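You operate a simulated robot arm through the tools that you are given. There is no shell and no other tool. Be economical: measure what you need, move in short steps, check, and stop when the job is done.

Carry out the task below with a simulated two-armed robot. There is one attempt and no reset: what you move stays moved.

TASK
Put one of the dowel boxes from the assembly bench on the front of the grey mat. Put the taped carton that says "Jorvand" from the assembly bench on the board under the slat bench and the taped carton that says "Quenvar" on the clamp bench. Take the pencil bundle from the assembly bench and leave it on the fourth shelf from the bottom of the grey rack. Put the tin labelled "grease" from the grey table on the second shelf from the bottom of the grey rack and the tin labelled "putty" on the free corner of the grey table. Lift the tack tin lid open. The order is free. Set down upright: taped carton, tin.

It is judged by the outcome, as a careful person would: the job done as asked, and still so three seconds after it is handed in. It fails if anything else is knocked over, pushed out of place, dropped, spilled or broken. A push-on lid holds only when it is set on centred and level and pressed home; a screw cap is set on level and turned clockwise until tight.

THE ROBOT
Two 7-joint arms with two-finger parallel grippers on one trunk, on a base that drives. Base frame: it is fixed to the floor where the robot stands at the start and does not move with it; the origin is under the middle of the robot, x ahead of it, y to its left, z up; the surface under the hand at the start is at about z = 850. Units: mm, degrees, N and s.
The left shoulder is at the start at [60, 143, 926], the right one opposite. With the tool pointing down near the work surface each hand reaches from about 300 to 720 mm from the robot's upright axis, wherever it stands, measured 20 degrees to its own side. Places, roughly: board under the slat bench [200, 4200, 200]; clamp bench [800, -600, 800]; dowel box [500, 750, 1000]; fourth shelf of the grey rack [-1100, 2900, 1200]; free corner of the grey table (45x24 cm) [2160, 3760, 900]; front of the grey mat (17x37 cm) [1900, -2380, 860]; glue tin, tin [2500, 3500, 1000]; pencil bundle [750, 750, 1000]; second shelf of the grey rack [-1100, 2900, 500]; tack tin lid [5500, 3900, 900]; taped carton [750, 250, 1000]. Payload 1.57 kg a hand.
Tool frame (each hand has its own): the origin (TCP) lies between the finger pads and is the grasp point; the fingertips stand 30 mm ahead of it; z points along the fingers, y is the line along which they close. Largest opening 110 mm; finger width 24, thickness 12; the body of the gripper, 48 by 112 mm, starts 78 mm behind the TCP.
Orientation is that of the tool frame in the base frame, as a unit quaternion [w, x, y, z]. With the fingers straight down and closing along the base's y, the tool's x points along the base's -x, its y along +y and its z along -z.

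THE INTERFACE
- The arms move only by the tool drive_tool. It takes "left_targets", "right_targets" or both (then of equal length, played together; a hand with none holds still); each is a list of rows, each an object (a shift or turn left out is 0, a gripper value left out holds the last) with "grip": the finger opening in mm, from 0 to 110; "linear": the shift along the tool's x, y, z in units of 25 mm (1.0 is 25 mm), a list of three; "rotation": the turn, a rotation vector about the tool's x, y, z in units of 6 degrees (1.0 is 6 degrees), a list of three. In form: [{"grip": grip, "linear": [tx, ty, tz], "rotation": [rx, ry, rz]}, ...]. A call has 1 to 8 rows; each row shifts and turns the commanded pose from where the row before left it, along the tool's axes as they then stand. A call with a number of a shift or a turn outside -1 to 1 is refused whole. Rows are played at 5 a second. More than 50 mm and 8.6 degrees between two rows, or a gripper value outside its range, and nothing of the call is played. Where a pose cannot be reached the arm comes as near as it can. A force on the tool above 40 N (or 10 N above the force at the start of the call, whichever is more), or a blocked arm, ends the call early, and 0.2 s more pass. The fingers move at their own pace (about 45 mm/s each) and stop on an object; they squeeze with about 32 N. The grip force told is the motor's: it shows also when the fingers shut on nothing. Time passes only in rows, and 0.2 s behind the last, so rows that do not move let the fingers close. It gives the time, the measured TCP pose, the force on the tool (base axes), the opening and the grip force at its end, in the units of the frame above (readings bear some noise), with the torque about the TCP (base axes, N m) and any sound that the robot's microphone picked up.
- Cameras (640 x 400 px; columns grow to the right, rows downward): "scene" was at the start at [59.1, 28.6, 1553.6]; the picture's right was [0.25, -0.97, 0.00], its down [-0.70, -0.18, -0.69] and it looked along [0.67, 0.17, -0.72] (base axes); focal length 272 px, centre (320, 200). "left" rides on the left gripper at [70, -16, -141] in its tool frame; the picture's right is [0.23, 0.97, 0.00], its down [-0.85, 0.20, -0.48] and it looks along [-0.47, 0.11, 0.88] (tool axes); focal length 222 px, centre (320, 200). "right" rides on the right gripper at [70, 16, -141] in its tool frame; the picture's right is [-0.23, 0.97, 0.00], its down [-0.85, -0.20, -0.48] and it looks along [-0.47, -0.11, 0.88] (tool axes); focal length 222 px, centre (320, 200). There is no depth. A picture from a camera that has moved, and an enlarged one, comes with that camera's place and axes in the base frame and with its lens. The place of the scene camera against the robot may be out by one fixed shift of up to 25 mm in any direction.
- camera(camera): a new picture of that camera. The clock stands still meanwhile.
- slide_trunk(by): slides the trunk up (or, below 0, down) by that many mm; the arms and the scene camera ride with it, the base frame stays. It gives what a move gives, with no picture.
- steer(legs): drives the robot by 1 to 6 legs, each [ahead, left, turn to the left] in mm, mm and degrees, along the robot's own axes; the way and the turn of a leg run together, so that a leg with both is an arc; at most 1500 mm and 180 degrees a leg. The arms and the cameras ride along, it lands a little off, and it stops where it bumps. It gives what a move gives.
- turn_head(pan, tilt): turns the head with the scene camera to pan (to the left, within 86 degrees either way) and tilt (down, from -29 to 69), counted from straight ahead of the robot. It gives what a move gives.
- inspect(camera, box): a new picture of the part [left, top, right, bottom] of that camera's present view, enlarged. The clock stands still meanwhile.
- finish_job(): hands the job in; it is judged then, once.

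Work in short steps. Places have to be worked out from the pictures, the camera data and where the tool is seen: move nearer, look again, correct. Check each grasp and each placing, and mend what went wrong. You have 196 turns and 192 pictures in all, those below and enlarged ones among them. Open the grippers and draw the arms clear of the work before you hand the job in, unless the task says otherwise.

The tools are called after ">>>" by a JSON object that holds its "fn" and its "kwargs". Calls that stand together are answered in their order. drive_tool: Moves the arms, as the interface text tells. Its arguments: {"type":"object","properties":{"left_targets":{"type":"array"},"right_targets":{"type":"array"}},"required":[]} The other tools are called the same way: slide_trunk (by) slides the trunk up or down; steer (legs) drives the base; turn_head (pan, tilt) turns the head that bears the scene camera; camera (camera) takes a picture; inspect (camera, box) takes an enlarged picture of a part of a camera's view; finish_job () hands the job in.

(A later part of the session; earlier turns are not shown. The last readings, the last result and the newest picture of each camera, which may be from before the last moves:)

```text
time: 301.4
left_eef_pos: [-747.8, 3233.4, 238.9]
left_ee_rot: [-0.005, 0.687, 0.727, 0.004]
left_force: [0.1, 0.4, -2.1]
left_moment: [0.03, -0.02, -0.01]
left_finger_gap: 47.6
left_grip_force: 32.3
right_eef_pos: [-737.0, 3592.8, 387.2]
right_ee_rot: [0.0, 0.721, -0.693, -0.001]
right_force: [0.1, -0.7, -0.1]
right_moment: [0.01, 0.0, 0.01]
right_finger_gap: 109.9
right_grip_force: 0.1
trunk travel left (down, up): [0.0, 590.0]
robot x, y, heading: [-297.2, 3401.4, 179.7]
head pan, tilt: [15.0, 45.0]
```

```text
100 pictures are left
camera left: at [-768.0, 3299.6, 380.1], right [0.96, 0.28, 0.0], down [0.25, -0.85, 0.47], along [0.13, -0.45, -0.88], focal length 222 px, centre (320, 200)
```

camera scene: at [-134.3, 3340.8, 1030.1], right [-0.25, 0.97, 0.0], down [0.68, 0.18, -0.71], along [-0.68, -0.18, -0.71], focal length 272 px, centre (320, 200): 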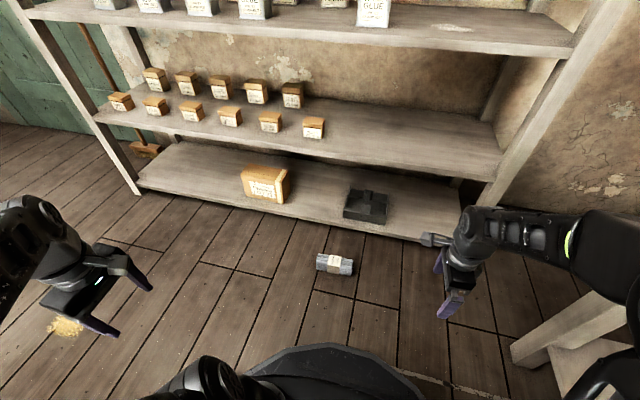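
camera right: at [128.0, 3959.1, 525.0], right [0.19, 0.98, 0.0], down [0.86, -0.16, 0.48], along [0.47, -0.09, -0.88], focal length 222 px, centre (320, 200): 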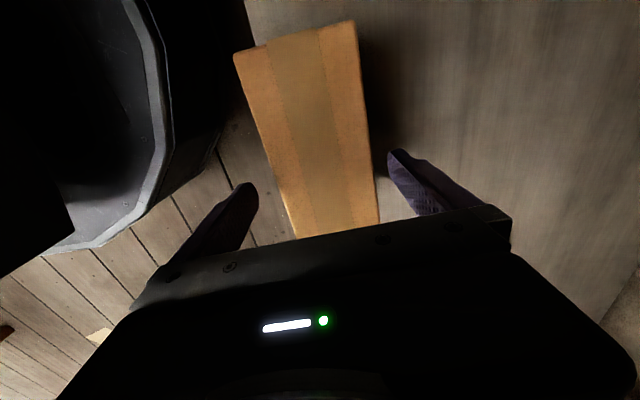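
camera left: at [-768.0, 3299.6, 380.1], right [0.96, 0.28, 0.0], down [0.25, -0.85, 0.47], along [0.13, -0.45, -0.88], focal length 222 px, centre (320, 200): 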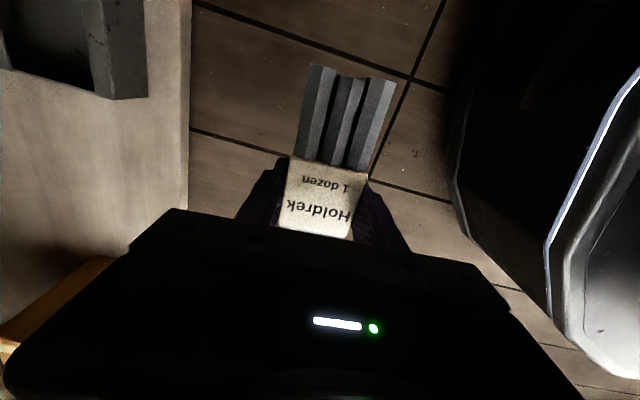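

Bundle recovered. Back off, raise the trunk, retract the right hand and pitch the left by 45°.

>>> {"fn": "steer", "kwargs": {"legs": [[-200, 0, 0]]}}

>>> {"fn": "slide_trunk", "kwargs": {"by": 400}}

>>> {"fn": "slide_trunk", "kwargs": {"by": 190}}

>>> {"fn": "drive_tool", "kwargs": {"left_targets": [{"rotation": [1, 0, 0], "linear": [0, 0, -1]}, {"rotation": [1, 0, 0], "linear": [0, -0.1, -1]}, {"rotation": [1, 0, 0], "linear": [0, -0.2, -1]}, {"rotation": [1, 0, 0], "linear": [0, -0.3, -1]}, {"rotation": [1, 0, 0], "linear": [0, -0.4, -1]}, {"rotation": [1, 0, 0], "linear": [0, -0.5, -1]}, {"rotation": [1, 0, 0], "linear": [0, -0.6, -0.9]}, {"rotation": [0.5, 0, 0], "linear": [0, -0.6, -0.8]}], "right_targets": [{"linear": [0, -0.7, 0]}, {"linear": [0, -0.7, 0]}, {"linear": [0, -0.7, 0]}, {"linear": [0, -0.7, 0]}, {"linear": [0, -0.7, 0]}, {"linear": [0, 0, 0]}, {"linear": [0, 0, 0]}, {"linear": [0, 0, 0]}]}}

```text
time: 303.0
left_eef_pos: [-547.0, 3231.1, 239.3]
left_ee_rot: [-0.004, 0.686, 0.727, 0.003]
left_force: [0.0, 0.2, -1.8]
left_moment: [0.01, 0.04, 0.0]
left_finger_gap: 47.6
left_grip_force: 32.4
right_eef_pos: [-537.5, 3590.5, 387.1]
right_ee_rot: [0.0, 0.721, -0.693, -0.001]
right_force: [0.7, 0.3, 0.4]
right_moment: [-0.04, 0.05, -0.01]
right_finger_gap: 109.8
right_grip_force: 0.0
trunk travel left (down, up): [0.0, 590.0]
robot x, y, heading: [-97.8, 3395.8, 179.1]
head pan, tilt: [15.0, 45.0]
```

```text
time: 306.8
left_eef_pos: [-546.7, 3231.9, 638.5]
left_ee_rot: [-0.005, 0.686, 0.727, 0.004]
left_force: [0.5, 1.0, -2.4]
left_moment: [-0.02, 0.03, 0.04]
left_finger_gap: 47.6
left_grip_force: 32.4
right_eef_pos: [-537.8, 3590.5, 786.7]
right_ee_rot: [0.0, 0.722, -0.692, -0.001]
right_force: [0.5, 1.4, 0.4]
right_moment: [-0.02, -0.03, 0.01]
right_finger_gap: 110.1
right_grip_force: 0.0
trunk travel left (down, up): [-400.0, 190.0]
robot x, y, heading: [-95.1, 3396.3, 179.2]
head pan, tilt: [15.0, 45.0]
```

```text
time: 308.9
left_eef_pos: [-548.1, 3230.5, 829.8]
left_ee_rot: [-0.005, 0.685, 0.728, 0.004]
left_force: [0.3, 0.2, -3.1]
left_moment: [0.01, 0.0, 0.05]
left_finger_gap: 47.7
left_grip_force: 32.0
right_eef_pos: [-539.0, 3589.7, 976.7]
right_ee_rot: [0.0, 0.721, -0.693, -0.001]
right_force: [-0.2, -0.1, 0.2]
right_moment: [0.02, 0.01, 0.01]
right_finger_gap: 110.1
right_grip_force: 0.1
trunk travel left (down, up): [-590.0, 0.0]
robot x, y, heading: [-97.0, 3395.1, 179.7]
head pan, tilt: [15.0, 45.0]
```

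```text
time: 310.7
left_eef_pos: [-571.9, 3235.0, 1046.0]
left_ee_rot: [-0.267, 0.631, 0.674, -0.276]
left_force: [-1.3, 0.0, -1.4]
left_moment: [0.0, 0.01, -0.02]
left_finger_gap: 47.5
left_grip_force: 32.0
left hand out of reach, approached as far as the arm can: row 6, 7, 8
right_eef_pos: [-450.0, 3593.8, 978.7]
right_ee_rot: [0.001, 0.722, -0.692, -0.001]
right_force: [-0.1, 0.0, -1.0]
right_moment: [0.01, 0.0, 0.03]
right_finger_gap: 110.0
right_grip_force: 0.0
trunk travel left (down, up): [-590.0, 0.0]
robot x, y, heading: [-99.9, 3397.3, 179.5]
head pan, tilt: [15.0, 45.0]
```

Raise to z≈1300.

>>> {"fn": "drive_tool", "kwargs": {"left_targets": [{"linear": [0, -0.9, -0.9]}, {"linear": [0, -0.9, -0.9]}, {"linear": [0, -0.9, -0.9]}, {"linear": [0, -0.9, -0.9]}, {"linear": [0, -0.9, -0.9]}, {"linear": [0, -0.9, -0.9]}, {"linear": [0, -0.9, -0.9]}, {"linear": [0, -0.9, -0.9]}]}}

>>> {"fn": "steer", "kwargs": {"legs": [[270, 0, 0]]}}

>>> {"fn": "camera", "kwargs": {"camera": "left"}}

```text
time: 312.5
left_eef_pos: [-573.8, 3256.9, 1283.4]
left_ee_rot: [-0.312, 0.652, 0.659, -0.205]
left_force: [1.3, -0.7, -1.6]
left_moment: [-0.02, -0.04, 0.01]
left_finger_gap: 47.7
left_grip_force: 32.1
right_eef_pos: [-451.3, 3593.1, 977.6]
right_ee_rot: [0.0, 0.721, -0.693, -0.001]
right_force: [-0.4, 0.6, 0.3]
right_moment: [0.02, 0.02, 0.02]
right_finger_gap: 110.2
right_grip_force: 0.1
trunk travel left (down, up): [-590.0, 0.0]
robot x, y, heading: [-97.6, 3398.3, 179.3]
head pan, tilt: [15.0, 45.0]
stopped in row 8 (left hand): the arm was blocked; the commanded pose is now the measured one
```

```text
time: 314.4
left_eef_pos: [-843.2, 3255.7, 1283.9]
left_ee_rot: [-0.311, 0.651, 0.661, -0.206]
left_force: [0.4, -1.2, -2.6]
left_moment: [0.01, -0.08, 0.03]
left_finger_gap: 47.4
left_grip_force: 32.6
right_eef_pos: [-721.9, 3594.4, 976.4]
right_ee_rot: [-0.001, 0.721, -0.693, -0.001]
right_force: [-0.6, 0.9, -0.2]
right_moment: [0.0, -0.02, -0.01]
right_finger_gap: 110.3
right_grip_force: 0.1
trunk travel left (down, up): [-590.0, 0.0]
robot x, y, heading: [-367.4, 3398.7, 179.4]
head pan, tilt: [15.0, 45.0]
```

```text
99 pictures are left
camera left: at [-757.4, 3304.7, 1405.0], right [0.72, 0.29, -0.63], down [0.44, -0.9, 0.09], along [-0.54, -0.34, -0.77], focal length 222 px, centre (320, 200)
```

left: 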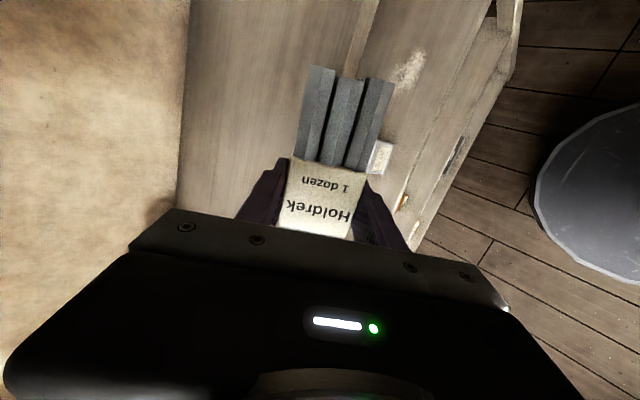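

The arm hit a limit and rolled ~8°. I extend forward 100 mm and take the roll out.

>>> {"fn": "drive_tool", "kwargs": {"left_targets": [{"linear": [-0.04, -0.73, 0.68]}, {"linear": [-0.04, -0.73, 0.68]}, {"rotation": [0, -0.65, 0], "linear": [0, -0.7, 0.7]}, {"rotation": [0, -0.65, 0], "linear": [0, -0.7, 0.7]}, {"rotation": [0, -0.6, 0]}, {"linear": [0, 0, 0]}]}}

>>> {"fn": "camera", "kwargs": {"camera": "left"}}

>>> {"fn": "turn_head", "kwargs": {"pan": 10, "tilt": 20}}

>>> {"fn": "camera", "kwargs": {"camera": "scene"}}

```text
time: 315.8
left_eef_pos: [-942.0, 3259.1, 1282.9]
left_ee_rot: [-0.245, 0.627, 0.689, -0.27]
left_force: [-0.8, -0.3, -2.2]
left_moment: [-0.02, 0.01, -0.02]
left_finger_gap: 47.8
left_grip_force: 32.2
right_eef_pos: [-720.9, 3595.1, 978.6]
right_ee_rot: [-0.001, 0.721, -0.693, -0.001]
right_force: [0.2, -0.1, 0.3]
right_moment: [0.03, -0.04, -0.01]
right_finger_gap: 110.1
right_grip_force: 0.1
trunk travel left (down, up): [-590.0, 0.0]
robot x, y, heading: [-369.5, 3399.9, 179.5]
head pan, tilt: [15.0, 45.0]
```

```text
98 pictures are left
camera left: at [-865.6, 3334.9, 1395.9], right [0.69, 0.29, -0.66], down [0.55, -0.81, 0.22], along [-0.47, -0.51, -0.72], focal length 222 px, centre (320, 200)
```

left: 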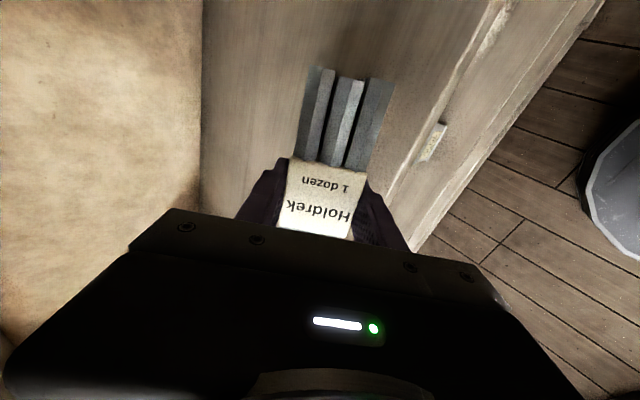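

```text
time: 316.7
left_eef_pos: [-940.4, 3258.7, 1282.7]
left_ee_rot: [-0.245, 0.628, 0.688, -0.27]
left_force: [-0.2, 0.4, -1.1]
left_moment: [0.02, -0.04, 0.02]
left_finger_gap: 47.6
left_grip_force: 32.1
right_eef_pos: [-720.2, 3593.2, 978.2]
right_ee_rot: [0.0, 0.722, -0.692, -0.001]
right_force: [0.0, 0.6, -0.3]
right_moment: [0.03, 0.01, -0.02]
right_finger_gap: 109.9
right_grip_force: 0.1
trunk travel left (down, up): [-590.0, 0.0]
robot x, y, heading: [-366.4, 3395.5, 179.5]
head pan, tilt: [10.0, 20.0]
```

```text
97 pictures are left
camera scene: at [-420.0, 3392.3, 1658.6], right [-0.17, 0.99, 0.0], down [0.34, 0.06, -0.94], along [-0.93, -0.16, -0.34], focal length 272 px, centre (320, 200)
```

scene: 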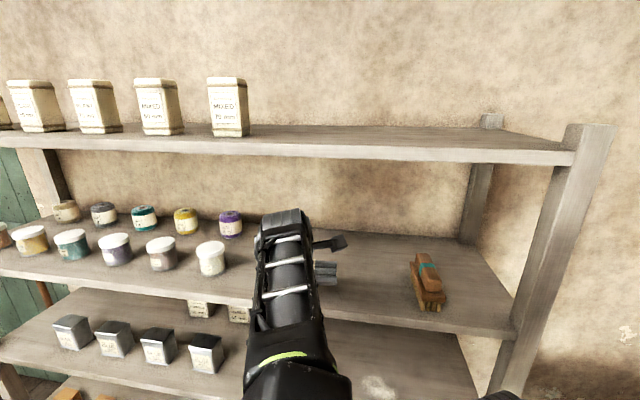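

Level now. Go 45 mm deeper, reduce the pitch to ~30°, and lower to contact.

>>> {"fn": "drive_tool", "kwargs": {"left_targets": [{"linear": [0.08, -0.66, 0.61]}, {"linear": [0.08, -0.66, 0.61]}, {"rotation": [-0.8, 0, 0], "linear": [0, 0.2, 0.25]}, {"rotation": [-0.8, 0, 0], "linear": [0, 0.2, 0.25]}, {"rotation": [-0.6, 0, 0], "linear": [0, 0.15, 0.25]}, {"linear": [0, 0.1, 0.2]}, {"linear": [0, 0.08, 0.12]}, {"linear": [0, 0, 0]}]}}

```text
time: 318.5
left_eef_pos: [-988.4, 3259.1, 1251.1]
left_ee_rot: [-0.172, 0.651, 0.714, -0.19]
left_force: [-1.8, 0.0, 6.6]
left_moment: [0.58, 0.1, 0.08]
left_finger_gap: 47.8
left_grip_force: 32.2
right_eef_pos: [-720.2, 3594.6, 978.0]
right_ee_rot: [0.0, 0.721, -0.692, -0.001]
right_force: [-0.3, -0.2, -0.4]
right_moment: [-0.03, 0.02, 0.0]
right_finger_gap: 109.9
right_grip_force: 0.1
trunk travel left (down, up): [-590.0, 0.0]
robot x, y, heading: [-370.4, 3398.6, 179.7]
head pan, tilt: [10.0, 20.0]
```

Light contact. Before releasing I test that I can retreat upward along the tool from here.

>>> {"fn": "drive_tool", "kwargs": {"left_targets": [{"linear": [0, 0, -0.8]}, {"linear": [0, 0, -0.8]}, {"linear": [0, 0, 0]}]}}

```text
time: 319.3
left_eef_pos: [-967.6, 3258.7, 1284.8]
left_ee_rot: [-0.173, 0.651, 0.714, -0.189]
left_force: [-0.8, 0.3, -2.0]
left_moment: [0.01, -0.01, 0.03]
left_finger_gap: 47.3
left_grip_force: 31.9
right_eef_pos: [-720.6, 3594.3, 977.5]
right_ee_rot: [-0.001, 0.722, -0.692, -0.001]
right_force: [-0.5, 0.1, 0.1]
right_moment: [0.04, -0.01, -0.01]
right_finger_gap: 110.1
right_grip_force: 0.0
trunk travel left (down, up): [-590.0, 0.0]
robot x, y, heading: [-369.0, 3397.0, 179.4]
head pan, tilt: [10.0, 20.0]
```

Retreat works here. Go back down to contact and open stepwise with a slight rise.

>>> {"fn": "drive_tool", "kwargs": {"left_targets": [{"linear": [0, 0, 0.8]}, {"linear": [0, 0, 0.8]}, {"linear": [0, 0.04, 0.1]}, {"grip": 54}, {"grip": 60, "linear": [0, 0, -0.1]}, {"grip": 70, "linear": [0, 0, -0.15]}, {"grip": 80, "linear": [0, 0, -0.15]}, {"grip": 80}]}}

>>> {"fn": "camera", "kwargs": {"camera": "left"}}

```text
time: 321.1
left_eef_pos: [-982.6, 3259.1, 1255.6]
left_ee_rot: [-0.172, 0.651, 0.715, -0.189]
left_force: [-0.7, 0.3, 0.0]
left_moment: [-0.01, 0.03, -0.01]
left_finger_gap: 80.6
left_grip_force: 0.4
right_eef_pos: [-720.7, 3595.5, 978.0]
right_ee_rot: [0.0, 0.721, -0.692, -0.001]
right_force: [0.4, 0.2, 0.3]
right_moment: [-0.03, 0.01, -0.01]
right_finger_gap: 110.1
right_grip_force: 0.1
trunk travel left (down, up): [-590.0, 0.0]
robot x, y, heading: [-369.4, 3398.1, 179.7]
head pan, tilt: [10.0, 20.0]
```

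```text
96 pictures are left
camera left: at [-934.6, 3332.2, 1385.2], right [0.82, 0.3, -0.48], down [0.49, -0.81, 0.32], along [-0.29, -0.5, -0.82], focal length 222 px, centre (320, 200)
```

left: 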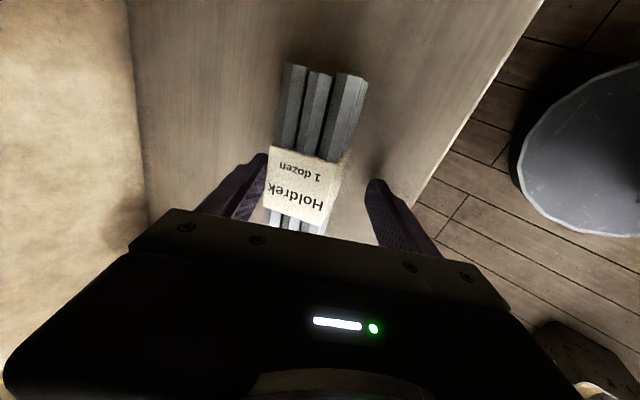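

Released. Retreat along the tool axis only, then check.

>>> {"fn": "drive_tool", "kwargs": {"left_targets": [{"linear": [0, 0, -0.6]}, {"linear": [0, 0, -0.8]}, {"linear": [0, 0, -0.8]}, {"linear": [0, 0, -0.4]}]}}

>>> {"fn": "camera", "kwargs": {"camera": "left"}}

```text
time: 322.1
left_eef_pos: [-950.9, 3260.6, 1312.9]
left_ee_rot: [-0.17, 0.652, 0.715, -0.189]
left_force: [0.1, -0.6, -0.3]
left_moment: [-0.01, 0.01, -0.02]
left_finger_gap: 79.9
left_grip_force: 0.0
right_eef_pos: [-721.2, 3595.3, 978.7]
right_ee_rot: [-0.001, 0.722, -0.692, -0.001]
right_force: [0.5, 0.9, 0.3]
right_moment: [-0.01, -0.02, -0.02]
right_finger_gap: 110.0
right_grip_force: 0.1
trunk travel left (down, up): [-590.0, 0.0]
robot x, y, heading: [-367.6, 3400.1, 179.8]
head pan, tilt: [10.0, 20.0]
```

```text
95 pictures are left
camera left: at [-902.5, 3335.3, 1441.8], right [0.82, 0.3, -0.48], down [0.49, -0.81, 0.32], along [-0.29, -0.5, -0.82], focal length 222 px, centre (320, 200)
```

left: 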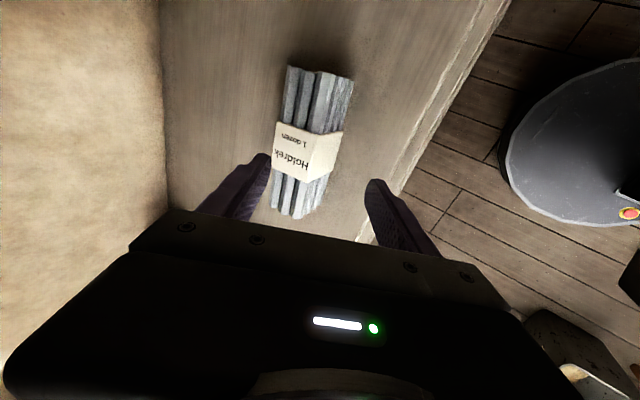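

Bundle stays on the shelf, fingers clear above it. Back off and verify.

>>> {"fn": "steer", "kwargs": {"legs": [[-300, 0, 0]]}}

>>> {"fn": "turn_head", "kwargs": {"pan": 5, "tilt": 20}}

>>> {"fn": "camera", "kwargs": {"camera": "scene"}}

```text
time: 324.1
left_eef_pos: [-642.1, 3260.5, 1312.4]
left_ee_rot: [-0.172, 0.652, 0.714, -0.189]
left_force: [-0.4, -0.4, -0.2]
left_moment: [0.03, 0.06, -0.01]
left_finger_gap: 80.1
left_grip_force: 0.1
right_eef_pos: [-411.3, 3593.3, 979.3]
right_ee_rot: [0.0, 0.721, -0.693, -0.002]
right_force: [0.2, -0.1, 0.6]
right_moment: [0.01, 0.02, -0.01]
right_finger_gap: 110.0
right_grip_force: 0.0
trunk travel left (down, up): [-590.0, 0.0]
robot x, y, heading: [-60.7, 3395.7, 179.4]
head pan, tilt: [10.0, 20.0]
```

```text
time: 324.8
left_eef_pos: [-643.5, 3260.4, 1311.9]
left_ee_rot: [-0.171, 0.652, 0.714, -0.189]
left_force: [-0.5, 0.4, 0.5]
left_moment: [0.02, 0.01, -0.01]
left_finger_gap: 80.1
left_grip_force: 0.1
right_eef_pos: [-412.2, 3593.4, 978.8]
right_ee_rot: [0.0, 0.722, -0.692, -0.002]
right_force: [-0.4, 0.5, -0.6]
right_moment: [0.04, -0.01, 0.01]
right_finger_gap: 109.8
right_grip_force: 0.0
trunk travel left (down, up): [-590.0, 0.0]
robot x, y, heading: [-61.7, 3399.2, 179.2]
head pan, tilt: [5.0, 20.0]
```

```text
94 pictures are left
camera scene: at [-112.5, 3398.2, 1658.7], right [-0.08, 1.0, 0.0], down [0.34, 0.03, -0.94], along [-0.94, -0.07, -0.34], focal length 272 px, centre (320, 200)
```

scene: 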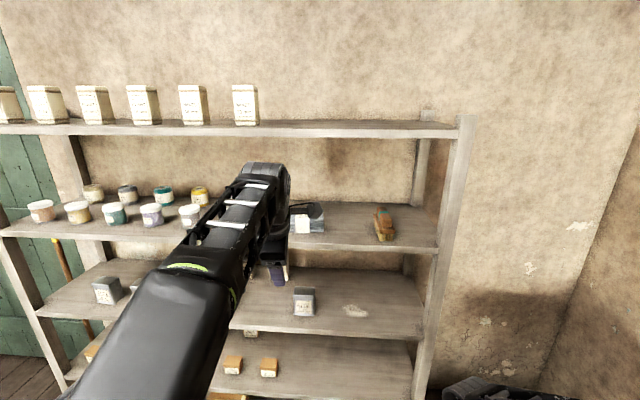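

Bundle rests on the fourth shelf. Now I straighten the left hand, equalise hand heights, and head for the grey table.

>>> {"fn": "drive_tool", "kwargs": {"left_targets": [{"rotation": [-1, 0, 0]}, {"rotation": [-1, 0, 0], "linear": [0, 0.5, 0]}, {"rotation": [-1, 0, 0], "linear": [0, 0.5, 0.5]}, {"rotation": [-0.7, 0, 0], "linear": [0, 0.5, 0.8]}, {"linear": [0, 0.5, 1]}, {"linear": [0, 0.5, 1]}, {"linear": [0, 0.5, 1]}, {"linear": [0, 0.5, 1]}], "right_targets": [{"linear": [0, 0, -0.8]}, {"linear": [0, 0, -0.8]}, {"linear": [0, 0, -0.8]}, {"linear": [0, 0, -0.8]}, {"linear": [0, 0, -0.8]}, {"linear": [0, 0, -0.8]}, {"linear": [0, 0, 0]}, {"linear": [0, 0, 0]}]}}

>>> {"fn": "steer", "kwargs": {"legs": [[0, 150, 0], [0, 0, -179.2], [1200, 0, 0]]}}

>>> {"fn": "turn_head", "kwargs": {"pan": 5, "tilt": 22}}

>>> {"fn": "camera", "kwargs": {"camera": "scene"}}

```text
time: 326.6
left_eef_pos: [-625.2, 3259.3, 1176.9]
left_ee_rot: [-0.112, 0.665, 0.728, -0.125]
left_force: [0.0, -0.5, -0.1]
left_moment: [0.04, 0.0, -0.02]
left_finger_gap: 80.1
left_grip_force: 0.1
left hand out of reach, approached as far as the arm can: row 2, 3
right_eef_pos: [-411.6, 3591.1, 1100.5]
right_ee_rot: [0.0, 0.721, -0.692, 0.0]
right_force: [0.5, -0.1, -0.5]
right_moment: [-0.01, 0.0, 0.0]
right_finger_gap: 110.0
right_grip_force: 0.0
trunk travel left (down, up): [-590.0, 0.0]
robot x, y, heading: [-61.8, 3401.7, 179.7]
head pan, tilt: [5.0, 20.0]
```

```text
time: 340.9
left_eef_pos: [1685.0, 3405.0, 1177.6]
left_ee_rot: [-0.126, 0.732, -0.66, 0.113]
left_force: [-0.3, 0.2, 1.1]
left_moment: [0.01, 0.01, 0.0]
left_finger_gap: 79.8
left_grip_force: 0.0
right_eef_pos: [1475.7, 3070.7, 1098.2]
right_ee_rot: [0.001, 0.688, 0.725, 0.0]
right_force: [0.7, -0.6, 0.2]
right_moment: [0.02, -0.01, 0.01]
right_finger_gap: 110.1
right_grip_force: 0.0
trunk travel left (down, up): [-590.0, 0.0]
robot x, y, heading: [1119.5, 3263.6, 0.4]
head pan, tilt: [5.0, 20.0]
```

```text
time: 341.5
left_eef_pos: [1683.4, 3406.0, 1177.8]
left_ee_rot: [-0.125, 0.732, -0.66, 0.113]
left_force: [-0.2, 0.1, 0.9]
left_moment: [-0.01, 0.03, 0.0]
left_finger_gap: 80.3
left_grip_force: 0.1
right_eef_pos: [1475.4, 3070.3, 1099.2]
right_ee_rot: [0.002, 0.688, 0.726, 0.0]
right_force: [0.5, 0.4, -0.2]
right_moment: [0.0, 0.03, -0.02]
right_finger_gap: 110.2
right_grip_force: 0.1
trunk travel left (down, up): [-590.0, 0.0]
robot x, y, heading: [1124.3, 3258.5, 0.3]
head pan, tilt: [5.0, 22.0]
```

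```text
93 pictures are left
camera scene: at [1195.2, 3277.2, 1655.5], right [0.09, -1.0, 0.0], down [-0.37, -0.03, -0.93], along [0.92, 0.08, -0.37], focal length 272 px, centre (320, 200)
```

scene: 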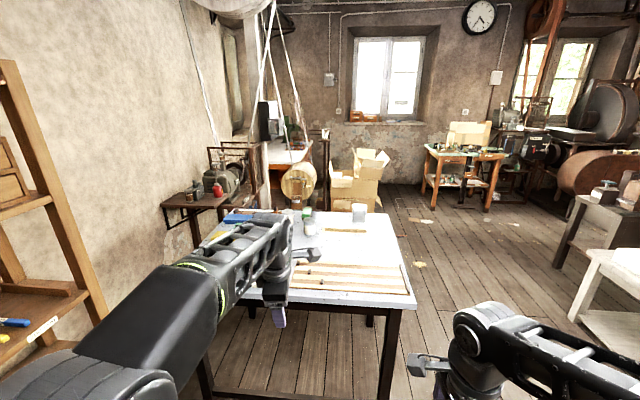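

I zoom on the grey table.

>>> {"fn": "inspect", "kwargs": {"camera": "scene", "box": [200, 180, 430, 320]}}

>>> {"fn": "inspect", "kwargs": {"camera": "scene", "box": [400, 110, 540, 220]}}

```text
2.78 times, centred on (315, 250) of scene
camera zoom: at [1195.2, 3277.2, 1655.5], right [0.09, -1.0, 0.0], down [-0.37, -0.03, -0.93], along [0.92, 0.08, -0.37], focal length 758 px, centre (334, 61)
```

zoom: 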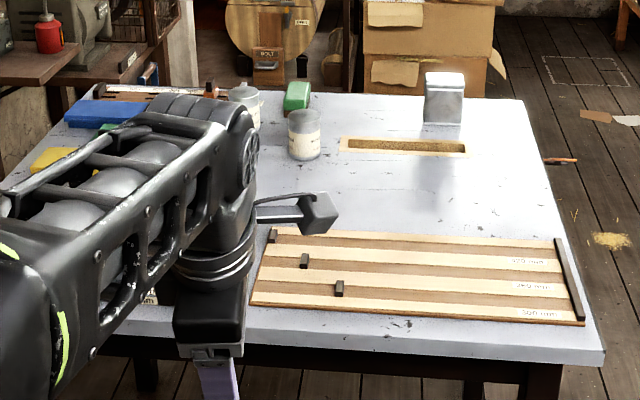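

```text
3.64 times, centred on (470, 165) of scene
camera zoom: at [1195.2, 3277.2, 1655.5], right [0.09, -1.0, 0.0], down [-0.37, -0.03, -0.93], along [0.92, 0.08, -0.37], focal length 990 px, centre (-226, 327)
```

zoom: 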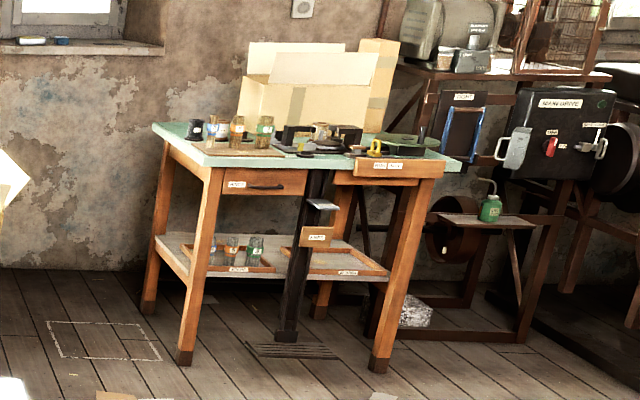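

Two white-lidded tins stand near (2570, 3460) and (2700, 3610), reachable from the table's far side. I straighten the left hand and drive round.

>>> {"fn": "drive_tool", "kwargs": {"left_targets": [{"rotation": [-0.8, 0, 0], "linear": [0, 0.6, 0.4]}, {"rotation": [-0.8, 0, 0], "linear": [0, 0.6, 0.4]}, {"rotation": [-0.8, 0, 0], "linear": [0, 0.6, 0.4]}, {"rotation": [-0.8, 0, 0], "linear": [0, 0.6, 0.4]}, {"linear": [0, 0.6, 0.4], "grip": 110}, {"linear": [0, 0.6, 0.4]}]}}

>>> {"fn": "steer", "kwargs": {"legs": [[0, -720, 0], [1500, 0, 0], [650, 0, 0]]}}

>>> {"fn": "turn_head", "kwargs": {"pan": 60, "tilt": 25}}

>>> {"fn": "camera", "kwargs": {"camera": "scene"}}

```text
time: 342.9
left_eef_pos: [1604.7, 3397.5, 1105.6]
left_ee_rot: [-0.002, 0.743, -0.67, 0.001]
left_force: [0.2, -0.4, 0.0]
left_moment: [0.01, 0.03, 0.01]
left_finger_gap: 110.0
left_grip_force: 0.0
right_eef_pos: [1475.1, 3070.8, 1098.9]
right_ee_rot: [0.001, 0.689, 0.725, 0.001]
right_force: [-0.3, -0.1, 0.1]
right_moment: [-0.02, -0.01, 0.01]
right_finger_gap: 109.8
right_grip_force: 0.1
trunk travel left (down, up): [-590.0, 0.0]
robot x, y, heading: [1124.3, 3259.8, 0.2]
head pan, tilt: [5.0, 22.0]
```

```text
time: 357.1
left_eef_pos: [3763.0, 2750.0, 1105.2]
left_ee_rot: [-0.001, 0.754, -0.657, 0.001]
left_force: [0.4, 0.6, -0.2]
left_moment: [0.01, 0.01, 0.03]
left_finger_gap: 109.8
left_grip_force: 0.1
right_eef_pos: [3647.0, 2418.9, 1099.0]
right_ee_rot: [0.001, 0.675, 0.738, 0.0]
right_force: [-0.1, 0.1, 0.1]
right_moment: [0.0, -0.02, 0.01]
right_finger_gap: 109.8
right_grip_force: 0.1
trunk travel left (down, up): [-590.0, 0.0]
robot x, y, heading: [3284.2, 2595.8, 2.3]
head pan, tilt: [5.0, 22.0]
```

```text
time: 358.4
left_eef_pos: [3763.7, 2751.1, 1106.1]
left_ee_rot: [-0.003, 0.755, -0.656, 0.001]
left_force: [0.1, -0.9, -0.4]
left_moment: [0.02, -0.01, -0.02]
left_finger_gap: 110.1
left_grip_force: 0.0
right_eef_pos: [3645.7, 2419.4, 1099.1]
right_ee_rot: [0.001, 0.675, 0.738, 0.0]
right_force: [-0.6, -0.2, 0.0]
right_moment: [0.04, -0.01, 0.0]
right_finger_gap: 109.8
right_grip_force: 0.0
trunk travel left (down, up): [-590.0, 0.0]
robot x, y, heading: [3283.5, 2595.4, 2.3]
head pan, tilt: [60.0, 25.0]
```

```text
90 pictures are left
camera scene: at [3309.7, 2685.4, 1650.6], right [0.89, -0.47, 0.0], down [-0.2, -0.37, -0.91], along [0.42, 0.8, -0.42], focal length 272 px, centre (320, 200)
```

scene: 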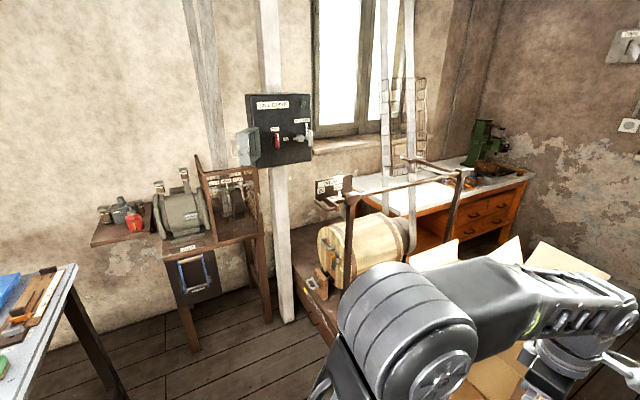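

Space behind the table is free. Turn to face −x and strafe in behind the table.

>>> {"fn": "steer", "kwargs": {"legs": [[0, 0, 177.5], [0, -900, 0]]}}

>>> {"fn": "turn_head", "kwargs": {"pan": 0, "tilt": 45}}

>>> {"fn": "camera", "kwargs": {"camera": "scene"}}

```text
time: 370.1
left_eef_pos: [2884.5, 3399.0, 1104.9]
left_ee_rot: [0.0, 0.713, 0.702, -0.001]
left_force: [0.6, 0.4, 0.8]
left_moment: [-0.01, 0.01, -0.02]
left_finger_gap: 110.1
left_grip_force: 0.0
right_eef_pos: [3051.3, 3708.5, 1099.4]
right_ee_rot: [0.0, -0.683, 0.73, 0.001]
right_force: [0.3, 0.7, 0.1]
right_moment: [0.01, 0.01, 0.02]
right_finger_gap: 110.3
right_grip_force: 0.0
trunk travel left (down, up): [-590.0, 0.0]
robot x, y, heading: [3379.0, 3477.7, 173.3]
head pan, tilt: [60.0, 25.0]
```

```text
time: 371.4
left_eef_pos: [2885.0, 3399.7, 1105.0]
left_ee_rot: [0.0, 0.713, 0.702, -0.001]
left_force: [0.1, 0.3, 0.7]
left_moment: [0.02, 0.0, 0.01]
left_finger_gap: 110.0
left_grip_force: 0.1
right_eef_pos: [3052.1, 3707.9, 1099.1]
right_ee_rot: [0.001, -0.684, 0.73, 0.001]
right_force: [0.2, 0.0, 1.2]
right_moment: [0.02, 0.03, 0.0]
right_finger_gap: 109.9
right_grip_force: 0.1
trunk travel left (down, up): [-590.0, 0.0]
robot x, y, heading: [3379.0, 3476.7, 173.6]
head pan, tilt: [0.0, 45.0]
```

```text
89 pictures are left
camera scene: at [3340.6, 3492.0, 1620.1], right [0.11, 0.99, 0.0], down [0.7, -0.08, -0.71], along [-0.7, 0.08, -0.71], focal length 272 px, centre (320, 200)
```

scene: 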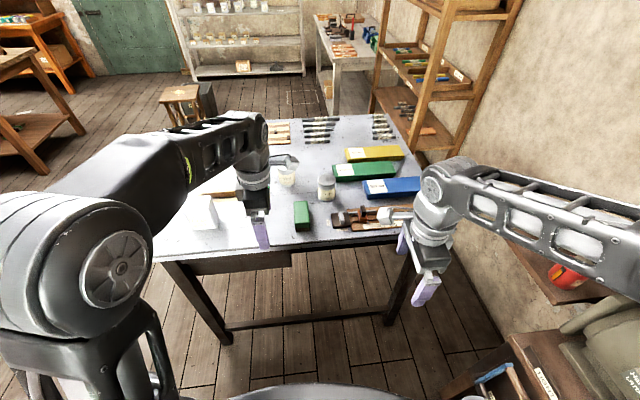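

>>> {"fn": "inspect", "kwargs": {"camera": "scene", "box": [160, 100, 440, 270]}}

```text
2.29 times, centred on (300, 185) of scene
camera zoom: at [3340.6, 3492.0, 1620.1], right [0.11, 0.99, 0.0], down [0.7, -0.08, -0.71], along [-0.7, 0.08, -0.71], focal length 623 px, centre (366, 234)
```

zoom: 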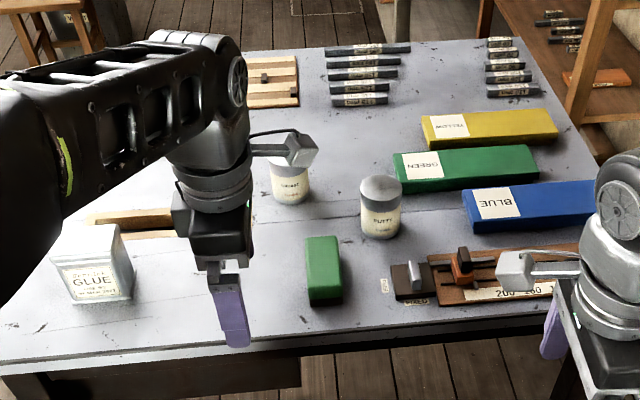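

"PUTTY" is the nearer tin ≈(2647, 3597); the other ("Grease") ≈(2553, 3452). I square up and approach for the grease tin with the left hand, yawing it to close sideways.

>>> {"fn": "steer", "kwargs": {"legs": [[0, 0, 6.4], [0, -110, 0], [205, 0, 0]]}}

>>> {"fn": "drive_tool", "kwargs": {"left_targets": [{"rotation": [0, 0, 1]}, {"rotation": [0, 0, 1]}, {"rotation": [0, 0, 1]}, {"rotation": [0, 0, 1]}, {"rotation": [0, 0, 1]}, {"rotation": [0, 0, 1]}, {"rotation": [0, 0, 1]}, {"rotation": [0, 0, 1]}]}}

>>> {"fn": "drive_tool", "kwargs": {"left_targets": [{"rotation": [0, 0, 1]}, {"rotation": [0, 0, 1]}, {"rotation": [0, 0, 1]}, {"rotation": [0, 0, 1]}, {"rotation": [0, 0, 1]}, {"rotation": [0, 0, 1]}, {"linear": [0, 0, 0]}]}}

>>> {"fn": "camera", "kwargs": {"camera": "left"}}

```text
time: 374.3
left_eef_pos: [2692.2, 3456.2, 1105.5]
left_ee_rot: [-0.001, 0.672, 0.74, -0.002]
left_force: [-0.7, -0.8, -0.4]
left_moment: [0.0, 0.0, -0.01]
left_finger_gap: 110.4
left_grip_force: 0.1
right_eef_pos: [2822.1, 3782.0, 1099.1]
right_ee_rot: [0.0, 0.723, -0.691, 0.0]
right_force: [1.0, -0.1, 0.5]
right_moment: [0.01, -0.03, -0.01]
right_finger_gap: 109.9
right_grip_force: 0.1
trunk travel left (down, up): [-590.0, 0.0]
robot x, y, heading: [3175.5, 3588.9, 179.9]
head pan, tilt: [0.0, 45.0]
```

```text
time: 376.1
left_eef_pos: [2691.0, 3454.3, 1105.9]
left_ee_rot: [-0.001, 0.916, 0.402, -0.003]
left_force: [0.7, -0.3, -1.0]
left_moment: [0.02, 0.01, -0.01]
left_finger_gap: 110.0
left_grip_force: 0.1
right_eef_pos: [2822.1, 3781.1, 1098.5]
right_ee_rot: [-0.001, 0.723, -0.691, -0.001]
right_force: [-0.1, -0.2, -0.3]
right_moment: [0.02, 0.01, -0.01]
right_finger_gap: 110.0
right_grip_force: 0.0
trunk travel left (down, up): [-590.0, 0.0]
robot x, y, heading: [3176.2, 3588.7, 179.6]
head pan, tilt: [0.0, 45.0]
```

```text
time: 377.7
left_eef_pos: [2691.4, 3455.1, 1105.5]
left_ee_rot: [0.001, 0.995, 0.099, -0.002]
left_force: [-0.7, 0.7, 0.2]
left_moment: [-0.02, 0.01, -0.01]
left_finger_gap: 109.8
left_grip_force: 0.1
right_eef_pos: [2823.6, 3781.1, 1099.0]
right_ee_rot: [0.0, 0.723, -0.691, -0.001]
right_force: [-0.2, -0.5, 0.3]
right_moment: [-0.01, 0.03, 0.01]
right_finger_gap: 110.2
right_grip_force: 0.1
trunk travel left (down, up): [-590.0, 0.0]
robot x, y, heading: [3177.8, 3587.3, 179.9]
head pan, tilt: [0.0, 45.0]
```

```text
87 pictures are left
camera left: at [2756.5, 3484.5, 1245.9], right [0.42, -0.91, 0.0], down [-0.8, -0.36, 0.48], along [-0.44, -0.2, -0.88], focal length 222 px, centre (320, 200)
```

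left: 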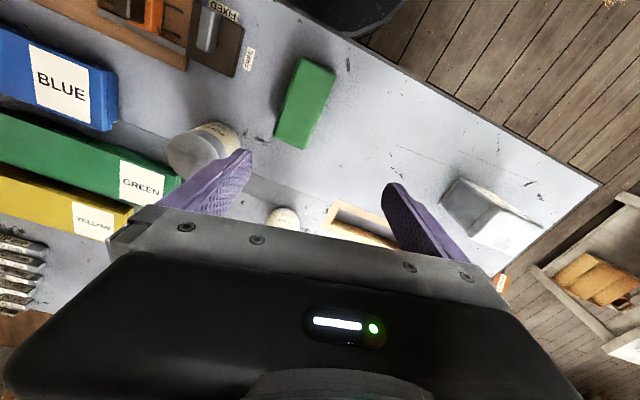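

Rotate the remaining 11° and move forward 100 mm over the grease tin.

>>> {"fn": "drive_tool", "kwargs": {"left_targets": [{"rotation": [0, 0, 0.95]}, {"rotation": [0, 0, 0.95]}, {"linear": [-1, 0, 0.3]}, {"linear": [-1, 0, 0.3]}, {"linear": [-1, 0, 0.3]}, {"linear": [-1, 0, 0.3]}, {"linear": [0, 0, 0]}]}}

>>> {"fn": "camera", "kwargs": {"camera": "left"}}

```text
time: 379.3
left_eef_pos: [2592.4, 3455.1, 1078.1]
left_ee_rot: [0.002, 1.0, 0.0, -0.002]
left_force: [0.4, 0.0, -0.2]
left_moment: [-0.02, -0.01, -0.02]
left_finger_gap: 110.2
left_grip_force: 0.0
right_eef_pos: [2824.2, 3782.0, 1098.4]
right_ee_rot: [0.0, 0.722, -0.692, 0.0]
right_force: [-0.2, -0.3, -0.2]
right_moment: [0.0, 0.01, 0.01]
right_finger_gap: 110.3
right_grip_force: 0.0
trunk travel left (down, up): [-590.0, 0.0]
robot x, y, heading: [3179.2, 3590.3, 180.0]
head pan, tilt: [0.0, 45.0]
```

```text
86 pictures are left
camera left: at [2661.5, 3471.1, 1217.7], right [0.23, -0.97, 0.0], down [-0.85, -0.2, 0.48], along [-0.47, -0.11, -0.88], focal length 222 px, centre (320, 200)
```

left: 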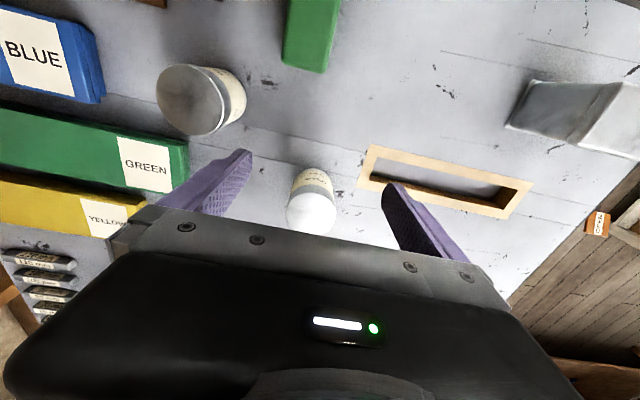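

Geometry gives tin tops ≈940, table ≈850, grease centre ≈(2490, 3447), table edge ≈2823. I move 58 mm closer and over the tin.

>>> {"fn": "steer", "kwargs": {"legs": [[56, 0, 0]]}}

>>> {"fn": "drive_tool", "kwargs": {"left_targets": [{"linear": [-0.85, 0.15, 0.6]}, {"linear": [-0.85, 0.15, 0.6]}, {"linear": [0, 0, 0.6]}, {"linear": [0, 0, 0]}]}}

>>> {"fn": "camera", "kwargs": {"camera": "left"}}

```text
time: 380.3
left_eef_pos: [2535.3, 3456.2, 1077.3]
left_ee_rot: [0.001, 1.0, 0.001, 0.0]
left_force: [-0.3, 0.4, 0.5]
left_moment: [0.02, -0.04, 0.0]
left_finger_gap: 109.8
left_grip_force: 0.0
right_eef_pos: [2765.7, 3781.6, 1099.0]
right_ee_rot: [-0.001, 0.723, -0.691, -0.001]
right_force: [-0.4, -0.2, 0.2]
right_moment: [0.01, -0.07, 0.0]
right_finger_gap: 109.9
right_grip_force: 0.0
trunk travel left (down, up): [-590.0, 0.0]
robot x, y, heading: [3118.6, 3586.1, 179.7]
head pan, tilt: [0.0, 45.0]
```

```text
time: 381.3
left_eef_pos: [2494.4, 3448.5, 1032.0]
left_ee_rot: [0.0, 1.0, 0.001, -0.002]
left_force: [-0.5, 1.3, 0.0]
left_moment: [0.01, -0.01, 0.02]
left_finger_gap: 110.0
left_grip_force: 0.0
right_eef_pos: [2767.5, 3780.5, 1098.4]
right_ee_rot: [0.001, 0.723, -0.691, -0.001]
right_force: [0.0, 0.5, -0.1]
right_moment: [0.01, -0.03, 0.03]
right_finger_gap: 109.8
right_grip_force: 0.2
trunk travel left (down, up): [-590.0, 0.0]
robot x, y, heading: [3122.7, 3587.1, 179.8]
head pan, tilt: [0.0, 45.0]
```

```text
85 pictures are left
camera left: at [2563.4, 3463.7, 1172.8], right [0.23, -0.97, 0.0], down [-0.85, -0.2, 0.48], along [-0.47, -0.11, -0.88], focal length 222 px, centre (320, 200)
```

left: 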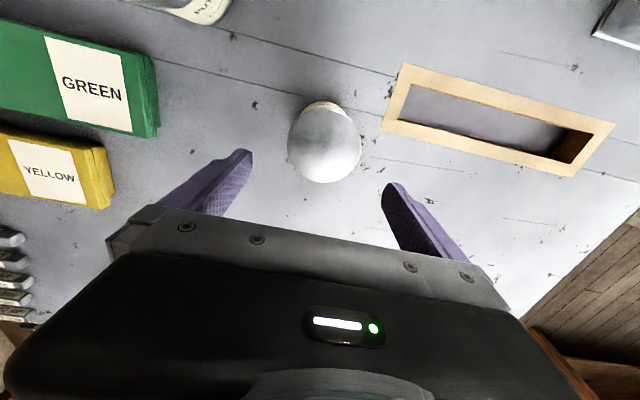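

Tin is ~12 mm nearer to me than the tool. Correct and descend to ~918.

>>> {"fn": "drive_tool", "kwargs": {"left_targets": [{"linear": [0.48, 0.1, 0]}, {"linear": [0, 0, 0.9]}, {"linear": [0, 0, 0.9]}, {"linear": [0, 0, 0.9]}, {"linear": [0, 0, 0.9]}, {"linear": [0, 0, 0.9]}, {"linear": [0, 0, 0]}]}}

>>> {"fn": "camera", "kwargs": {"camera": "left"}}

>>> {"fn": "inspect", "kwargs": {"camera": "scene", "box": [200, 120, 380, 240]}}

```text
time: 382.7
left_eef_pos: [2507.1, 3445.5, 930.1]
left_ee_rot: [0.0, 1.0, 0.001, -0.002]
left_force: [11.7, -1.0, 16.8]
left_moment: [0.53, -0.58, -0.49]
left_finger_gap: 109.0
left_grip_force: 0.1
right_eef_pos: [2768.3, 3780.6, 1099.4]
right_ee_rot: [0.0, 0.723, -0.691, -0.001]
right_force: [-0.3, -0.1, -0.3]
right_moment: [0.0, -0.02, -0.03]
right_finger_gap: 110.3
right_grip_force: 0.2
trunk travel left (down, up): [-590.0, 0.0]
robot x, y, heading: [3121.2, 3582.7, 180.0]
head pan, tilt: [0.0, 45.0]
stopped in row 7 (left hand): the force on the tool passed its limit at 45 N (the readings are from after the stop); the commanded pose is now the measured one
```

```text
84 pictures are left
camera left: at [2575.9, 3460.6, 1069.9], right [0.23, -0.97, 0.0], down [-0.85, -0.2, 0.48], along [-0.47, -0.11, -0.88], focal length 222 px, centre (320, 200)
```

left: 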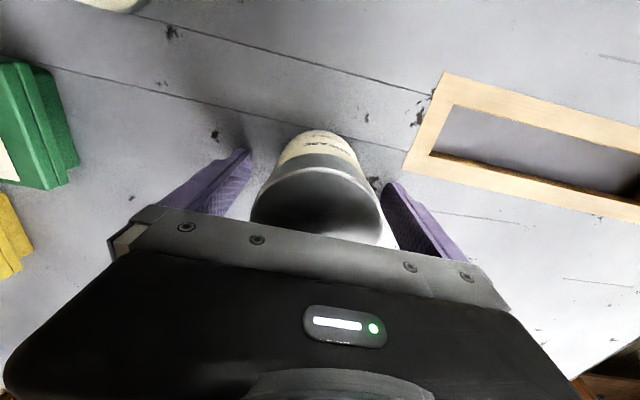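

```text
3.33 times, centred on (290, 180) of scene
camera zoom: at [3081.2, 3597.4, 1620.3], right [0.0, 1.0, 0.0], down [0.71, 0.0, -0.71], along [-0.71, 0.0, -0.71], focal length 908 px, centre (420, 267)
```

zoom: 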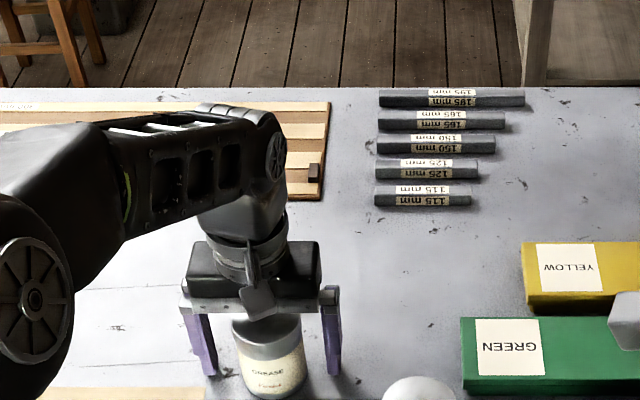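

Contact was fingertips on the table (surface ≈ 900); tin top ≈ 980, centre ≈(2516, 3448). Rise 5 mm, shift 9 mm, and close.

>>> {"fn": "drive_tool", "kwargs": {"left_targets": [{"linear": [0, 0, -0.25]}, {"linear": [0.36, 0, 0]}, {"grip": 30}, {"grip": 30}, {"grip": 30}, {"grip": 30}, {"grip": 30}]}}

```text
time: 384.3
left_eef_pos: [2514.2, 3445.8, 934.6]
left_ee_rot: [0.0, 1.0, 0.001, -0.004]
left_force: [0.8, 1.5, 0.6]
left_moment: [-0.06, 0.01, 0.0]
left_finger_gap: 64.1
left_grip_force: 32.3
right_eef_pos: [2769.2, 3781.3, 1098.9]
right_ee_rot: [0.0, 0.722, -0.692, -0.002]
right_force: [-0.8, 0.6, -0.7]
right_moment: [-0.01, -0.02, 0.01]
right_finger_gap: 110.1
right_grip_force: 0.1
trunk travel left (down, up): [-590.0, 0.0]
robot x, y, heading: [3118.1, 3588.1, 179.8]
head pan, tilt: [0.0, 45.0]
```

Gripped at 64 mm (tin base 35 mm below TCP). Lift.

>>> {"fn": "drive_tool", "kwargs": {"left_targets": [{"linear": [0, 0, -0.5]}, {"linear": [0, 0, -0.9]}, {"linear": [0, 0, -0.9]}, {"linear": [0, 0, -0.9]}, {"linear": [0.5, 0, -0.9]}, {"linear": [0.8, 0, -0.9]}, {"linear": [0.8, 0, -0.9]}, {"linear": [0.8, 0, -0.9]}]}}

>>> {"fn": "camera", "kwargs": {"camera": "scene"}}

```text
time: 386.1
left_eef_pos: [2589.3, 3445.8, 1104.5]
left_ee_rot: [0.0, 1.0, 0.001, -0.003]
left_force: [-0.6, 0.5, -3.2]
left_moment: [-0.01, 0.0, 0.01]
left_finger_gap: 63.9
left_grip_force: 32.0
right_eef_pos: [2769.3, 3781.1, 1098.8]
right_ee_rot: [0.0, 0.723, -0.691, -0.002]
right_force: [0.3, -0.3, -0.5]
right_moment: [0.01, 0.01, -0.04]
right_finger_gap: 110.0
right_grip_force: 0.2
trunk travel left (down, up): [-590.0, 0.0]
robot x, y, heading: [3117.8, 3588.6, 179.8]
head pan, tilt: [0.0, 45.0]
```

```text
82 pictures are left
camera scene: at [3080.4, 3597.3, 1620.0], right [0.0, 1.0, 0.0], down [0.71, 0.0, -0.71], along [-0.71, 0.0, -0.71], focal length 272 px, centre (320, 200)
```

scene: 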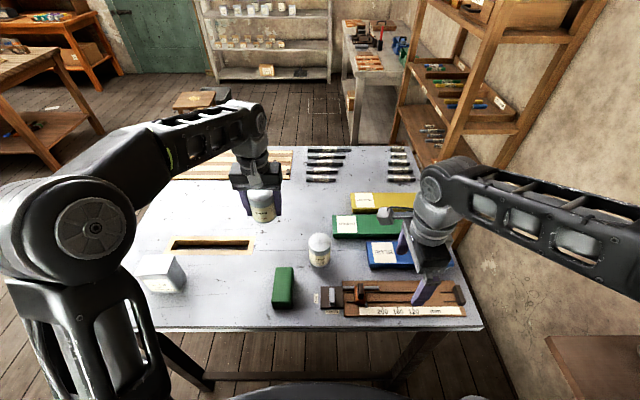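

Grease held (~0.3 kg). Shift the robot 120 mm left and bring the right hand over the putty tin (≈(2615, 3593)).

>>> {"fn": "steer", "kwargs": {"legs": [[0, 120, 0]]}}

>>> {"fn": "drive_tool", "kwargs": {"right_targets": [{"linear": [0.35, 0.9, 0.2], "grip": 110}, {"linear": [0.35, 0.9, 0.2]}, {"linear": [0.35, 0.9, 0.2]}, {"linear": [0.35, 0.9, 0.3]}, {"linear": [0.35, 0.9, 0.3]}, {"linear": [0.35, 0.9, 0.3]}, {"linear": [0.35, 0.9, 0.3]}, {"linear": [0, 0, 0]}]}}

>>> {"fn": "camera", "kwargs": {"camera": "right"}}

```text
time: 387.4
left_eef_pos: [2587.7, 3323.4, 1102.2]
left_ee_rot: [0.0, 1.0, 0.002, -0.004]
left_force: [-0.1, -1.2, -3.3]
left_moment: [0.02, 0.01, -0.03]
left_finger_gap: 64.0
left_grip_force: 32.2
right_eef_pos: [2768.0, 3658.6, 1098.3]
right_ee_rot: [0.0, 0.724, -0.69, -0.002]
right_force: [0.2, -0.8, 0.9]
right_moment: [0.01, 0.0, 0.02]
right_finger_gap: 109.9
right_grip_force: 0.0
trunk travel left (down, up): [-590.0, 0.0]
robot x, y, heading: [3121.3, 3467.4, 179.9]
head pan, tilt: [0.0, 45.0]
```

```text
time: 389.1
left_eef_pos: [2588.8, 3324.6, 1102.2]
left_ee_rot: [0.001, 1.0, 0.002, -0.004]
left_force: [-0.8, 0.2, -3.1]
left_moment: [0.01, 0.03, 0.01]
left_finger_gap: 63.9
left_grip_force: 32.6
right_eef_pos: [2612.0, 3591.4, 1056.2]
right_ee_rot: [0.0, 0.723, -0.69, -0.001]
right_force: [0.5, -0.1, -0.4]
right_moment: [0.0, -0.02, -0.03]
right_finger_gap: 109.7
right_grip_force: 0.1
trunk travel left (down, up): [-590.0, 0.0]
robot x, y, heading: [3117.6, 3469.7, 180.0]
head pan, tilt: [0.0, 45.0]
```

```text
81 pictures are left
camera right: at [2600.1, 3520.2, 1195.9], right [-0.98, 0.18, 0.0], down [0.16, 0.86, 0.48], along [0.08, 0.47, -0.88], focal length 222 px, centre (320, 200)
```

right: 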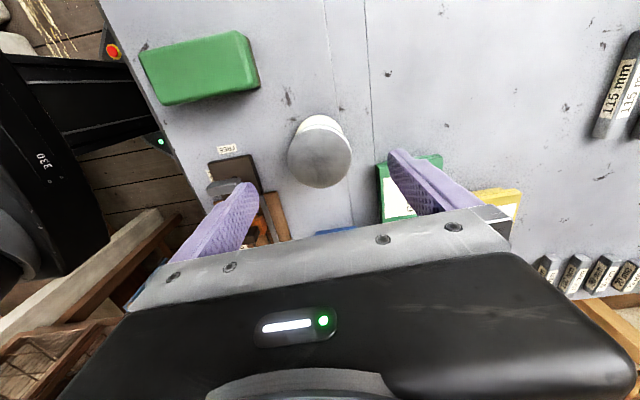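

Centred over the lid. Descend to 936 and close.

>>> {"fn": "drive_tool", "kwargs": {"right_targets": [{"linear": [0.1, 0, 0.9]}, {"linear": [0, 0, 0.95]}, {"linear": [0, 0, 0.95]}, {"linear": [0, 0, 0.95]}, {"linear": [0, 0, 0.85]}, {"linear": [0, 0, 0.15]}, {"linear": [0, 0, 0]}]}}

>>> {"fn": "drive_tool", "kwargs": {"right_targets": [{"grip": 30}, {"grip": 30}, {"grip": 30}, {"grip": 30}, {"grip": 30}]}}

```text
time: 390.8
left_eef_pos: [2587.8, 3323.3, 1102.9]
left_ee_rot: [-0.001, 1.0, 0.001, -0.004]
left_force: [-0.5, -0.5, -3.1]
left_moment: [-0.01, 0.0, 0.03]
left_finger_gap: 64.0
left_grip_force: 32.0
right_eef_pos: [2612.2, 3589.1, 936.0]
right_ee_rot: [-0.001, 0.724, -0.69, -0.001]
right_force: [0.3, -1.1, -0.1]
right_moment: [0.04, 0.03, 0.0]
right_finger_gap: 110.2
right_grip_force: 0.1
trunk travel left (down, up): [-590.0, 0.0]
robot x, y, heading: [3120.2, 3470.2, 180.0]
head pan, tilt: [0.0, 45.0]
```

```text
time: 391.9
left_eef_pos: [2588.6, 3323.4, 1102.5]
left_ee_rot: [0.0, 1.0, 0.001, -0.004]
left_force: [1.1, -0.5, -2.2]
left_moment: [-0.03, 0.01, -0.03]
left_finger_gap: 64.1
left_grip_force: 32.2
right_eef_pos: [2612.4, 3589.4, 936.1]
right_ee_rot: [0.0, 0.723, -0.691, -0.002]
right_force: [1.2, 0.2, 0.8]
right_moment: [0.02, -0.09, -0.06]
right_finger_gap: 63.8
right_grip_force: 31.8
trunk travel left (down, up): [-590.0, 0.0]
robot x, y, heading: [3118.5, 3470.0, 179.7]
head pan, tilt: [0.0, 45.0]
```

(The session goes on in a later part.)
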